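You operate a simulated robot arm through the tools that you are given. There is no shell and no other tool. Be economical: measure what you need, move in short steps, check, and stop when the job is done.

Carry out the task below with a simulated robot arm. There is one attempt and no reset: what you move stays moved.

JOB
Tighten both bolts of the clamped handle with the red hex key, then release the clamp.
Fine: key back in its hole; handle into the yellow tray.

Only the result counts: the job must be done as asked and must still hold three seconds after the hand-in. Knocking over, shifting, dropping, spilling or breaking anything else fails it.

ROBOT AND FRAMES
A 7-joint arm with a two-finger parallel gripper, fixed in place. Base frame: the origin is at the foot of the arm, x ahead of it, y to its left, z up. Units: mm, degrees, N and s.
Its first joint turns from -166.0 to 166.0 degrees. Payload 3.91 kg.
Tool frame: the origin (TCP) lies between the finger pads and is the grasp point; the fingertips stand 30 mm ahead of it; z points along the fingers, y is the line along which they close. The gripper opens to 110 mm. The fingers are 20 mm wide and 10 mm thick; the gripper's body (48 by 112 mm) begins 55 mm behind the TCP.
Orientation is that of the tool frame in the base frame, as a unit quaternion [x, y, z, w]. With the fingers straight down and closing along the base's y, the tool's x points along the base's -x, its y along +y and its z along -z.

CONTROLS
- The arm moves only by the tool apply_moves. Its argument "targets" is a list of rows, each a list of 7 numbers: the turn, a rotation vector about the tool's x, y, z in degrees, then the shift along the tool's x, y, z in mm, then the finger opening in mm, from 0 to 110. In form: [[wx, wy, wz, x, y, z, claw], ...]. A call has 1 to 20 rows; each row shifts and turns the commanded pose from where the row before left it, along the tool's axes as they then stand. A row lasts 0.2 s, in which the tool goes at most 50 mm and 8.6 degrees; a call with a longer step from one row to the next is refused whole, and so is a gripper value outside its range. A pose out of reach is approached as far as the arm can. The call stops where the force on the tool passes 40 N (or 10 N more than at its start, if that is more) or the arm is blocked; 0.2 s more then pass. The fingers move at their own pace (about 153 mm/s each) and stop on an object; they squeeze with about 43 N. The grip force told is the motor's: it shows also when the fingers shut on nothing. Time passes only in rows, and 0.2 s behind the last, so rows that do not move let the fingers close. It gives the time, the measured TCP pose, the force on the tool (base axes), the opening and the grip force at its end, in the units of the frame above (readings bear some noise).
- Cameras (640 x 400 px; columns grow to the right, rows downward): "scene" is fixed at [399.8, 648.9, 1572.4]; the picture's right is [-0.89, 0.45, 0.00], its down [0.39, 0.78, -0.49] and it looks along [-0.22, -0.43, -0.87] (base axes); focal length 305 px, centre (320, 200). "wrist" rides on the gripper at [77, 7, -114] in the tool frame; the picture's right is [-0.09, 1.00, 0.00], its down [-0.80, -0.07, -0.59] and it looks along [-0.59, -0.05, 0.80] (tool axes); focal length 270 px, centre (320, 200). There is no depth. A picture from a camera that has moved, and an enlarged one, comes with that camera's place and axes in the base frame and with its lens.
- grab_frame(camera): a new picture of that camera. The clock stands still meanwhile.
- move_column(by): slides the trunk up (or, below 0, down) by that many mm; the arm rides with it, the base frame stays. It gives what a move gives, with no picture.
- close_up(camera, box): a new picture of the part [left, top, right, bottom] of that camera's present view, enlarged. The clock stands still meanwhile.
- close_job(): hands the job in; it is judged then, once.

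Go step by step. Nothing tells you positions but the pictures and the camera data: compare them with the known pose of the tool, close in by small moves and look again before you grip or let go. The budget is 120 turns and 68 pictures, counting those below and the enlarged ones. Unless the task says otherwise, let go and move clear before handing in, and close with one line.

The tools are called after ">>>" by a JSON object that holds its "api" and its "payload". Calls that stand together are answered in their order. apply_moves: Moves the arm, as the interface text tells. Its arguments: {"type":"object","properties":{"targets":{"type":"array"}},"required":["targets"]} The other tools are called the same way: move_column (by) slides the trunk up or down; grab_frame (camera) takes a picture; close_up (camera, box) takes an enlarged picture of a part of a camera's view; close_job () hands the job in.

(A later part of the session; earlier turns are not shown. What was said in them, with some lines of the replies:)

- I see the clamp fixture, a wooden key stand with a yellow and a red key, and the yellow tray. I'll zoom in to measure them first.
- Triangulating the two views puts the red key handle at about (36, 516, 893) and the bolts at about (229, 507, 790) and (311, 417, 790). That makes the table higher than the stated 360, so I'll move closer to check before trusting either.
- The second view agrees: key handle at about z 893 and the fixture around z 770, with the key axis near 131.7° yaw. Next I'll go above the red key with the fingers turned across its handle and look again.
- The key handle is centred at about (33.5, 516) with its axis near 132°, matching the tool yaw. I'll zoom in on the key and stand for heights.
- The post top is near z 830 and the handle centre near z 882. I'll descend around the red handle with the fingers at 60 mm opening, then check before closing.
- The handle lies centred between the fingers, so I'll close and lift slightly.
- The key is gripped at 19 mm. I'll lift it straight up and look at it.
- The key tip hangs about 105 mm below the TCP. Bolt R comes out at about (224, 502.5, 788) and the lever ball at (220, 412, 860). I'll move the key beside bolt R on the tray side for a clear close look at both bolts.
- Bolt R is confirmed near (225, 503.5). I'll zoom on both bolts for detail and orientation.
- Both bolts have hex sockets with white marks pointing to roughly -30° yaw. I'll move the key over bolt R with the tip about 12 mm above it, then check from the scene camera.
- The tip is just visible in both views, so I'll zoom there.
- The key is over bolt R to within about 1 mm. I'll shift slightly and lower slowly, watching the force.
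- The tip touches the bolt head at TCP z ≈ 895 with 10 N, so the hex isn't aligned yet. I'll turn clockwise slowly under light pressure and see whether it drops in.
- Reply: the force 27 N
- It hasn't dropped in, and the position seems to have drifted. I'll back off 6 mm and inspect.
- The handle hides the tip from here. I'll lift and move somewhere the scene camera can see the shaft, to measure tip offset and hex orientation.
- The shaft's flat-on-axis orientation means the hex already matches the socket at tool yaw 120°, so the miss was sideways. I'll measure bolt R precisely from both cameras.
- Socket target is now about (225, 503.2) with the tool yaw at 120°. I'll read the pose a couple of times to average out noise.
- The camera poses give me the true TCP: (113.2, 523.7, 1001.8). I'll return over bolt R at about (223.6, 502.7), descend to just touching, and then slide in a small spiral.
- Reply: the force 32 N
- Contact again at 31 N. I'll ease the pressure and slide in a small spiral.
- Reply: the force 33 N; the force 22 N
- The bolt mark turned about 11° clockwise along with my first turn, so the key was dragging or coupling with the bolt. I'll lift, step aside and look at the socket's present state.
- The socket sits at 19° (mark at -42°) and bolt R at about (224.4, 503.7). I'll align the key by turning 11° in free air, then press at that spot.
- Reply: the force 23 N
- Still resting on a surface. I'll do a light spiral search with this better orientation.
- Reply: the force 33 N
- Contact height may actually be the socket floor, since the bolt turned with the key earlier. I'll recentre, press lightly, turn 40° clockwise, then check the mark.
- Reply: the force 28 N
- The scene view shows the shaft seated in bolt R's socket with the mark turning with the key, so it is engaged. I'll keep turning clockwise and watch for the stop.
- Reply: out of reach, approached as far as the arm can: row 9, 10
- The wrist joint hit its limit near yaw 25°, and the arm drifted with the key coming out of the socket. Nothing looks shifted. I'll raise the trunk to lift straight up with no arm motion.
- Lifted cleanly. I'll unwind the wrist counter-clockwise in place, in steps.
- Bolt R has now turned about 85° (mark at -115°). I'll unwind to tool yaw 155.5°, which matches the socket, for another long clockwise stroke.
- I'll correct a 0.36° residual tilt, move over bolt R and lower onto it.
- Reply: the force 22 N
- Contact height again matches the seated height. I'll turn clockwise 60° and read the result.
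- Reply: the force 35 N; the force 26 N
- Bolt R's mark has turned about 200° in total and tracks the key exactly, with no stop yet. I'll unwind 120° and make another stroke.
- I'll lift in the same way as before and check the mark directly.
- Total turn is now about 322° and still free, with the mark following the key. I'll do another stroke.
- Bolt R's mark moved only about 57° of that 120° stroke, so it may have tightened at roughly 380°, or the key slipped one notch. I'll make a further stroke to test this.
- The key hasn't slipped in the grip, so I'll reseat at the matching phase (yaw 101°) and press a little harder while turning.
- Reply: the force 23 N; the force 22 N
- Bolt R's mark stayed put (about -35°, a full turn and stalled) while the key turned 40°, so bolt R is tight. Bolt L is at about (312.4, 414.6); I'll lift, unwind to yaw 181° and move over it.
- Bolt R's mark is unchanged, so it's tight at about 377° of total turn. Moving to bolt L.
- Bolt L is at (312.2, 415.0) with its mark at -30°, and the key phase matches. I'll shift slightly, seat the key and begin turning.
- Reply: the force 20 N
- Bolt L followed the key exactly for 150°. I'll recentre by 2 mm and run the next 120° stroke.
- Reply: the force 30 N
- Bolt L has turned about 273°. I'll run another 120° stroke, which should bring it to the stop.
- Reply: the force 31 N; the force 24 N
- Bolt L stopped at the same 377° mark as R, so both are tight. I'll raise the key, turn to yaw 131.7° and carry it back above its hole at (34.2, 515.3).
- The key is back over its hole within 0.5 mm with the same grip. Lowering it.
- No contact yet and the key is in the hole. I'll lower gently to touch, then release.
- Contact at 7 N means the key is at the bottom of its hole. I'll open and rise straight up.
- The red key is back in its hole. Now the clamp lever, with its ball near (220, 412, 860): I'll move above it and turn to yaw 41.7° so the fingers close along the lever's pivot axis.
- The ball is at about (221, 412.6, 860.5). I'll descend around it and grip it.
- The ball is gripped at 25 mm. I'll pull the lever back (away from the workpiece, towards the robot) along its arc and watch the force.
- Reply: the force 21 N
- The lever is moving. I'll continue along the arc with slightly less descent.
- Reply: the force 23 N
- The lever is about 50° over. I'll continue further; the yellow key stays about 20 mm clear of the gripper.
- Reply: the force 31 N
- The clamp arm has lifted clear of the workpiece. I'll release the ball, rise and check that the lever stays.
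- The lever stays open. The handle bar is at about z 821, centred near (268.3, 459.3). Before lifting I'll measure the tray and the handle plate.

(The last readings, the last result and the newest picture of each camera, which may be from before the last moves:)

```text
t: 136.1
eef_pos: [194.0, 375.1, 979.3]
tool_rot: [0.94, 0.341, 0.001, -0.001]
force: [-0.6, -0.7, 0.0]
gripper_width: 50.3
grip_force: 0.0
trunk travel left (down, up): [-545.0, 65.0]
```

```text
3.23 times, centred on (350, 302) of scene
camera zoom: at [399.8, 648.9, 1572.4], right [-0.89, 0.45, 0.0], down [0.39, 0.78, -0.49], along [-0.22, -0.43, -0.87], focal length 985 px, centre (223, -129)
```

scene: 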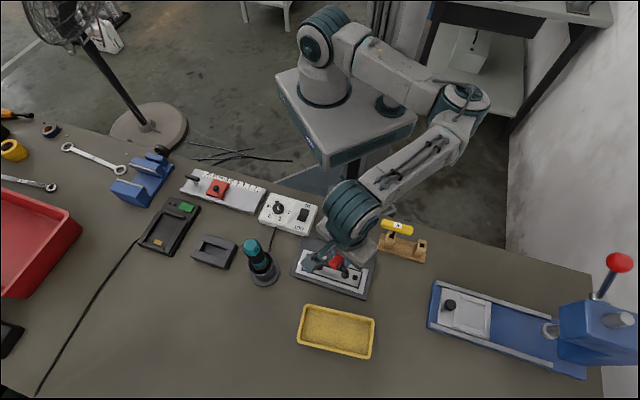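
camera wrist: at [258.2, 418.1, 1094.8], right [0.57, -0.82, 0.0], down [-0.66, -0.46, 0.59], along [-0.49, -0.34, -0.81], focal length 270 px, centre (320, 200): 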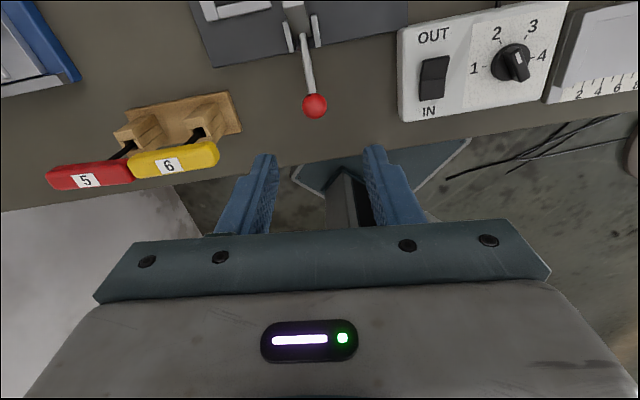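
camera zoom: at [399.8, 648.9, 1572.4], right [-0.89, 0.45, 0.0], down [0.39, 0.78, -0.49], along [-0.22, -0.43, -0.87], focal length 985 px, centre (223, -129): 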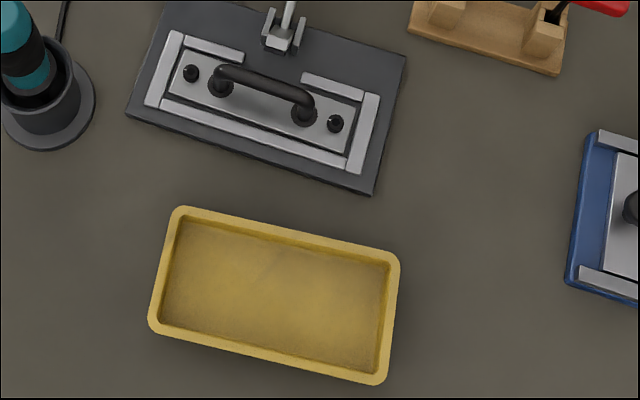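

The tray's inner floor is about 157 × 75 mm, centred near (328, 594) at yaw 142°, and the plate is about 143 × 35 mm. I'll move above the handle and turn the fingers across the bar.

>>> {"api": "apply_moves", "payload": {"targets": [[0, 0, 0, 37, -6, 0, 50], [0, 0, 0, 37, -6, 0, 50], [0, 0, 0, 37.1, -6.1, 0, 50], [0, 0, -8.35, 0, 0, 0, 50], [0, 0, -8.35, 0, 0, 0, 50], [0, 0, -8.35, 0, 0, 0, 50], [0, 0, -8.35, 0, 0, 0, 50], [0, 0, -8.35, 0, 0, 0, 50], [0, 0, -8.35, 0, 0, 0, 50], [0, 0, -8.35, 0, 0, 0, 50], [0, 0, -8.35, 0, 0, 0, 50], [0, 0, -8.35, 0, 0, 0, 50], [0, 0, -8.35, 0, 0, 0, 50], [0, 0, -8.3, 0, 0, 0, 50], [0, 0, 0, 0, 0, 0, 50], [0, 0, 0, 0, 0, 0, 50]]}}

>>> {"api": "apply_moves", "payload": {"targets": [[0, 0, 0, 0, 0, 0, 50]]}}

>>> {"api": "apply_moves", "payload": {"targets": [[0, 0, 0, 0, 0, 0, 50]]}}

```text
t: 139.5
eef_pos: [253.0, 466.4, 978.9]
tool_rot: [0.395, 0.919, 0.0, 0.001]
force: [-0.2, 0.1, 1.1]
gripper_width: 50.0
grip_force: 0.0
trunk travel left (down, up): [-545.0, 65.0]
```

```text
t: 139.9
eef_pos: [254.3, 466.0, 979.4]
tool_rot: [0.395, 0.919, 0.0, -0.001]
force: [-0.4, 0.7, 0.1]
gripper_width: 50.2
grip_force: 0.0
trunk travel left (down, up): [-545.0, 65.0]
```

```text
t: 140.3
eef_pos: [253.9, 466.5, 977.7]
tool_rot: [0.395, 0.919, 0.0, 0.0]
force: [0.6, -0.1, -0.6]
gripper_width: 49.9
grip_force: 0.1
trunk travel left (down, up): [-545.0, 65.0]
```

>>> {"api": "apply_moves", "payload": {"targets": [[0, 0, 1.8, 0, 0, 0, 50], [0, 0, 0, -14.9, 6.2, 0, 50], [0, 0, 0, 0, 0, 40, 50], [0, 0, 0, 0, 0, 40, 50], [0, 0, 0, 0, 0, 28, 50], [0, 0, 0, 0, 0, 0, 50]]}}

>>> {"api": "grab_frame", "payload": {"camera": "wrist"}}

```text
t: 141.7
eef_pos: [267.7, 457.0, 870.4]
tool_rot: [0.409, 0.913, 0.0, -0.001]
force: [-0.8, -0.4, 0.1]
gripper_width: 50.3
grip_force: 0.0
trunk travel left (down, up): [-545.0, 65.0]
```

```text
4 pictures are left
camera wrist: at [221.8, 520.6, 985.0], right [0.8, 0.6, 0.0], down [0.48, -0.65, 0.59], along [0.35, -0.48, -0.8], focal length 270 px, centre (320, 200)
```

wrist: 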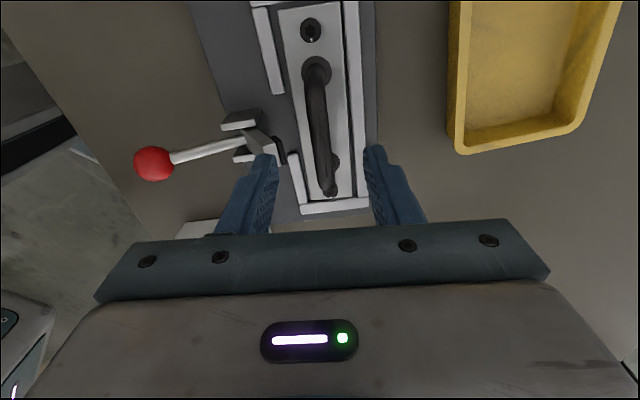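

The clamp arm's end stands at about v = -25 mm and z ≈ 812, near where a finger would go at mid-bar. I'll grip the bar 19 mm towards bolt R with a narrower opening to stay clear.

>>> {"api": "apply_moves", "payload": {"targets": [[0, 0, 0, 9.6, 0.5, 0, 32], [0, 0, 0, 9.6, 0.5, 0, 32], [0, 0, 0, 0, 0, 15, 32], [0, 0, 0, 0, 0, 12, 32], [0, 0, 0, 0, 0, 10, 32], [0, 0, 0, 0, 0, 10, 32], [0, 0, 0, 0, 0, 0, 32]]}}

```text
t: 143.3
eef_pos: [256.7, 473.5, 823.7]
tool_rot: [0.409, 0.913, 0.0, 0.0]
force: [0.1, 0.5, -0.3]
gripper_width: 32.3
grip_force: 0.3
trunk travel left (down, up): [-545.0, 65.0]
```

>>> {"api": "apply_moves", "payload": {"targets": [[0, 0, 0, 0, 0, 0, 0], [0, 0, 0, 0, 0, 0, 0], [0, 0, 0, 0, 0, 0, 0]]}}

```text
t: 144.1
eef_pos: [256.9, 474.6, 824.5]
tool_rot: [0.408, 0.913, 0.0, 0.0]
force: [-1.5, -0.4, 0.7]
gripper_width: 12.9
grip_force: 43.4
trunk travel left (down, up): [-545.0, 65.0]
```

The bar is gripped (12.9 mm). I'll lift slowly straight up.

>>> {"api": "apply_moves", "payload": {"targets": [[0, 0, 0, 0, 0, -4, 0], [0, 0, 0, 0, 0, -5, 0], [0, 0, 0, 0, 0, -6, 0], [0, 0, 0, 0, 2, -8, 0], [0, 0, 0, 0, 4, -10, 0], [0, 0, 0, 0, 6, -12, 0], [0, 0, 0, 0, 0, -30, 0], [0, 0, 0, 0, 0, 0, 0]]}}

>>> {"api": "close_up", "payload": {"camera": "scene", "box": [270, 200, 430, 364]}}

```text
t: 145.9
eef_pos: [265.5, 482.5, 898.7]
tool_rot: [0.41, 0.912, 0.0, 0.0]
force: [0.8, 0.2, -2.4]
gripper_width: 12.3
grip_force: 42.9
trunk travel left (down, up): [-545.0, 65.0]
```

```text
2.44 times, centred on (350, 282) of scene
camera zoom: at [399.8, 648.9, 1572.4], right [-0.89, 0.45, 0.0], down [0.39, 0.78, -0.49], along [-0.22, -0.43, -0.87], focal length 744 px, centre (247, -0)
```

zoom: 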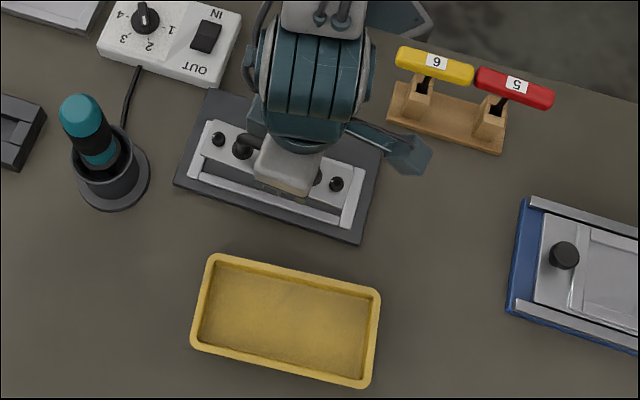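

The handle is lifted cleanly. I'll turn to the tray's yaw (142°) and move over the tray, watching for the reach limit.

>>> {"api": "apply_moves", "payload": {"targets": [[0, 0, -5.2, 0, 0, 0, 0], [0, 0, -5.1, 0, 0, 0, 0], [0, 0, 0, 7.64, 22.7, 0, 0], [0, 0, 0, 7.64, 22.7, 0, 0], [0, 0, 0, 7.64, 22.7, 0, 0], [0, 0, 0, 7.64, 22.7, 0, 0], [0, 0, 0, 0, 0, 0, 0], [0, 0, 0, 0, 0, 0, 0]]}}

>>> {"api": "apply_moves", "payload": {"targets": [[0, 0, 0, 3.8, 11.4, 0, 0], [0, 0, 0, 3.8, 11.3, 0, 0], [0, 0, 0, 0, 0, 0, 0]]}}

```text
t: 147.7
eef_pos: [297.6, 573.1, 899.6]
tool_rot: [0.325, 0.946, -0.001, 0.0]
force: [0.9, 0.6, -2.0]
gripper_width: 12.7
grip_force: 43.2
trunk travel left (down, up): [-545.0, 65.0]
```

```text
t: 148.5
eef_pos: [306.0, 594.9, 898.6]
tool_rot: [0.326, 0.946, 0.0, 0.0]
force: [-0.1, 0.7, -3.1]
gripper_width: 12.5
grip_force: 43.1
trunk travel left (down, up): [-545.0, 65.0]
```

Reached without trouble. I'll check the plate against the tray.

>>> {"api": "grab_frame", "payload": {"camera": "wrist"}}

```text
2 pictures are left
camera wrist: at [249.0, 647.8, 1013.4], right [0.68, 0.73, 0.0], down [0.59, -0.55, 0.59], along [0.43, -0.41, -0.8], focal length 270 px, centre (320, 200)
```

wrist: 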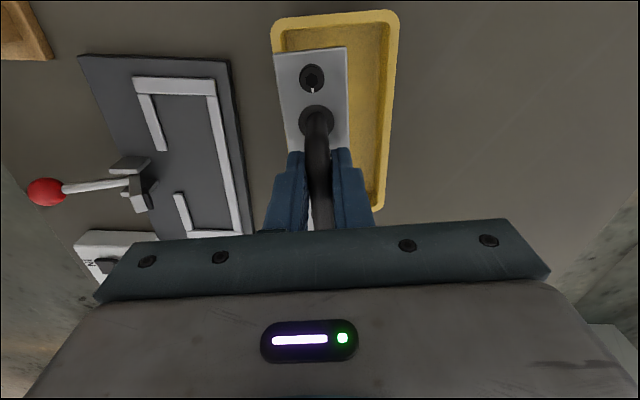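

The plate lines up with the tray: about 5 mm margin at each end. I'll shift 5 mm outward for side clearance and start lowering.

>>> {"api": "apply_moves", "payload": {"targets": [[0, 0, 0, 0, 5, 0, 0], [0, 0, 0, 0, 0, 20, 0], [0, 0, 0, 0, 0, 20, 0], [0, 0, 0, 0, 0, 12, 0], [0, 0, 0, 0, 0, 0, 0]]}}

>>> {"api": "apply_moves", "payload": {"targets": [[0, 0, 0, 0, 0, 5, 0], [0, 0, 0, 0, 0, 5, 0], [0, 0, 0, 0, 0, 4, 0], [0, 0, 0, 0, 0, 0, 0]]}}

```text
t: 149.7
eef_pos: [309.4, 598.5, 847.9]
tool_rot: [0.325, 0.946, 0.0, 0.0]
force: [-1.0, 0.4, -2.1]
gripper_width: 12.8
grip_force: 42.8
trunk travel left (down, up): [-545.0, 65.0]
```

```text
t: 150.7
eef_pos: [309.9, 599.2, 832.1]
tool_rot: [0.327, 0.945, 0.0, 0.0]
force: [0.6, -0.3, -2.5]
gripper_width: 12.4
grip_force: 43.0
trunk travel left (down, up): [-545.0, 65.0]
```

No contact so far; continuing gently.

>>> {"api": "apply_moves", "payload": {"targets": [[0, 0, 0, 0, 0, 2, 0], [0, 0, 0, 0, 0, 2, 0], [0, 0, 0, 0, 0, 2, 0], [0, 0, 0, 0, 0, 2, 0], [0, 0, 0, 0, 0, 0, 0]]}}

>>> {"api": "apply_moves", "payload": {"targets": [[0, 0, 0, 0, 0, 2, 0], [0, 0, 0, 0, 0, 2, 0], [0, 0, 0, 0, 0, 0, 0]]}}

```text
t: 151.9
eef_pos: [308.9, 599.4, 825.2]
tool_rot: [0.325, 0.946, 0.0, 0.0]
force: [0.2, -0.3, -1.9]
gripper_width: 12.4
grip_force: 43.2
trunk travel left (down, up): [-545.0, 65.0]
```

```text
t: 152.7
eef_pos: [308.2, 599.9, 821.1]
tool_rot: [0.326, 0.945, 0.0, 0.0]
force: [-0.3, 0.3, -1.9]
gripper_width: 12.5
grip_force: 42.7
trunk travel left (down, up): [-545.0, 65.0]
```

>>> {"api": "apply_moves", "payload": {"targets": [[0, 0, 0, 0, 0, 2, 0], [0, 0, 0, 0, 0, 2, 0], [0, 0, 0, 0, 0, 0, 0]]}}

>>> {"api": "apply_moves", "payload": {"targets": [[0, 0, 0, 0, 0, 1.5, 0], [0, 0, 0, 0, 0, 1.5, 0], [0, 0, 0, 0, 0, 0, 0]]}}

```text
t: 153.5
eef_pos: [308.2, 598.7, 816.8]
tool_rot: [0.325, 0.946, 0.001, 0.0]
force: [-0.1, 0.1, 2.1]
gripper_width: 12.6
grip_force: 42.6
trunk travel left (down, up): [-545.0, 65.0]
```

```text
t: 154.3
eef_pos: [308.4, 598.4, 817.0]
tool_rot: [0.326, 0.945, 0.002, 0.001]
force: [-1.1, -3.3, 22.7]
gripper_width: 12.6
grip_force: 42.7
trunk travel left (down, up): [-545.0, 65.0]
```

Contact at z ≈ 817 is consistent with the tray floor. I'll ease off and check before letting go.

>>> {"api": "apply_moves", "payload": {"targets": [[0, 0, 0, 0, 0, -2, 0], [0, 0, 0, 0, 0, 0, 0]]}}

>>> {"api": "close_up", "payload": {"camera": "scene", "box": [280, 275, 400, 370]}}

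```text
t: 154.9
eef_pos: [308.2, 599.0, 817.4]
tool_rot: [0.326, 0.945, 0.001, 0.0]
force: [0.8, -0.3, 15.6]
gripper_width: 12.7
grip_force: 42.9
trunk travel left (down, up): [-545.0, 65.0]
```

```text
4.21 times, centred on (340, 322) of scene
camera zoom: at [399.8, 648.9, 1572.4], right [-0.89, 0.45, 0.0], down [0.39, 0.78, -0.49], along [-0.22, -0.43, -0.87], focal length 1285 px, centre (236, -316)
```

zoom: 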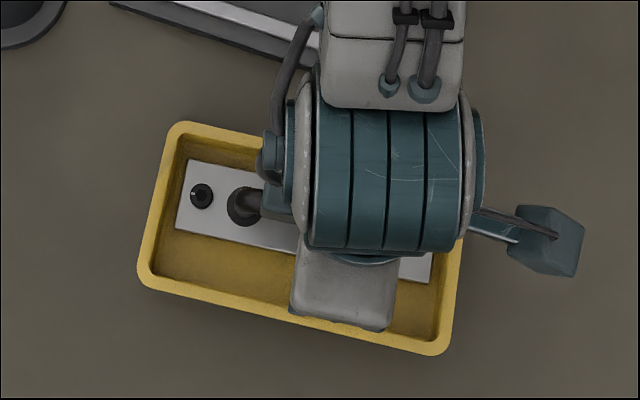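

The plate lies fully inside the tray. I'll open just enough to clear the bar and rise straight up.

>>> {"api": "apply_moves", "payload": {"targets": [[0, 0, 0, 0, 0, -1, 20], [0, 0, 0, 0, 0, 0, 28], [0, 0, 0, 0, 0, 0, 28], [0, 0, 0, 0, 0, -5, 28], [0, 0, 0, 0, 0, -15, 28], [0, 0, 0, 0, 0, -30, 28], [0, 0, 0, 0, 0, -40, 28], [0, 0, 0, 0, 0, -40, 28], [0, 0, 0, 0, 0, 0, 28]]}}

>>> {"api": "apply_moves", "payload": {"targets": [[0, 0, 0, 20, -40, -10, 28], [0, 0, 0, 20, -40, 0, 28], [0, 0, 0, 20, -40, 0, 28], [0, 0, 0, 0, 0, 0, 28]]}}

>>> {"api": "close_up", "payload": {"camera": "scene", "box": [250, 190, 480, 370]}}

```text
t: 156.9
eef_pos: [307.6, 600.6, 946.7]
tool_rot: [0.326, 0.946, 0.001, -0.001]
force: [-0.7, -0.9, 0.0]
gripper_width: 28.0
grip_force: 0.0
trunk travel left (down, up): [-545.0, 65.0]
```

```text
t: 157.9
eef_pos: [187.7, 541.5, 958.3]
tool_rot: [0.326, 0.945, 0.0, -0.001]
force: [0.5, 0.2, 0.1]
gripper_width: 28.2
grip_force: 0.1
trunk travel left (down, up): [-545.0, 65.0]
```

```text
2.22 times, centred on (365, 280) of scene
camera zoom: at [399.8, 648.9, 1572.4], right [-0.89, 0.45, 0.0], down [0.39, 0.78, -0.49], along [-0.22, -0.43, -0.87], focal length 678 px, centre (220, 22)
```

zoom: 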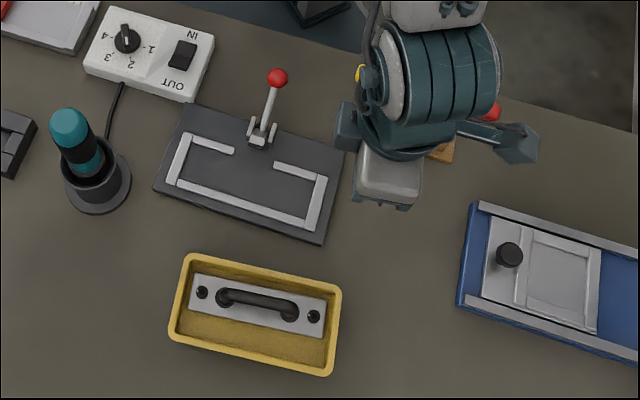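

The handle lies flat in the yellow tray, the clamp is open, the key is back in its hole and the gripper is clear, so I'm handing in.

>>> {"api": "close_job", "payload": {}}

```text
The job is handed in.
```

I tightened both bolts with the red key, each about 377° until it would turn no further. The clamp is open, the key is back in its hole, the handle is in the yellow tray, and the job is handed in.
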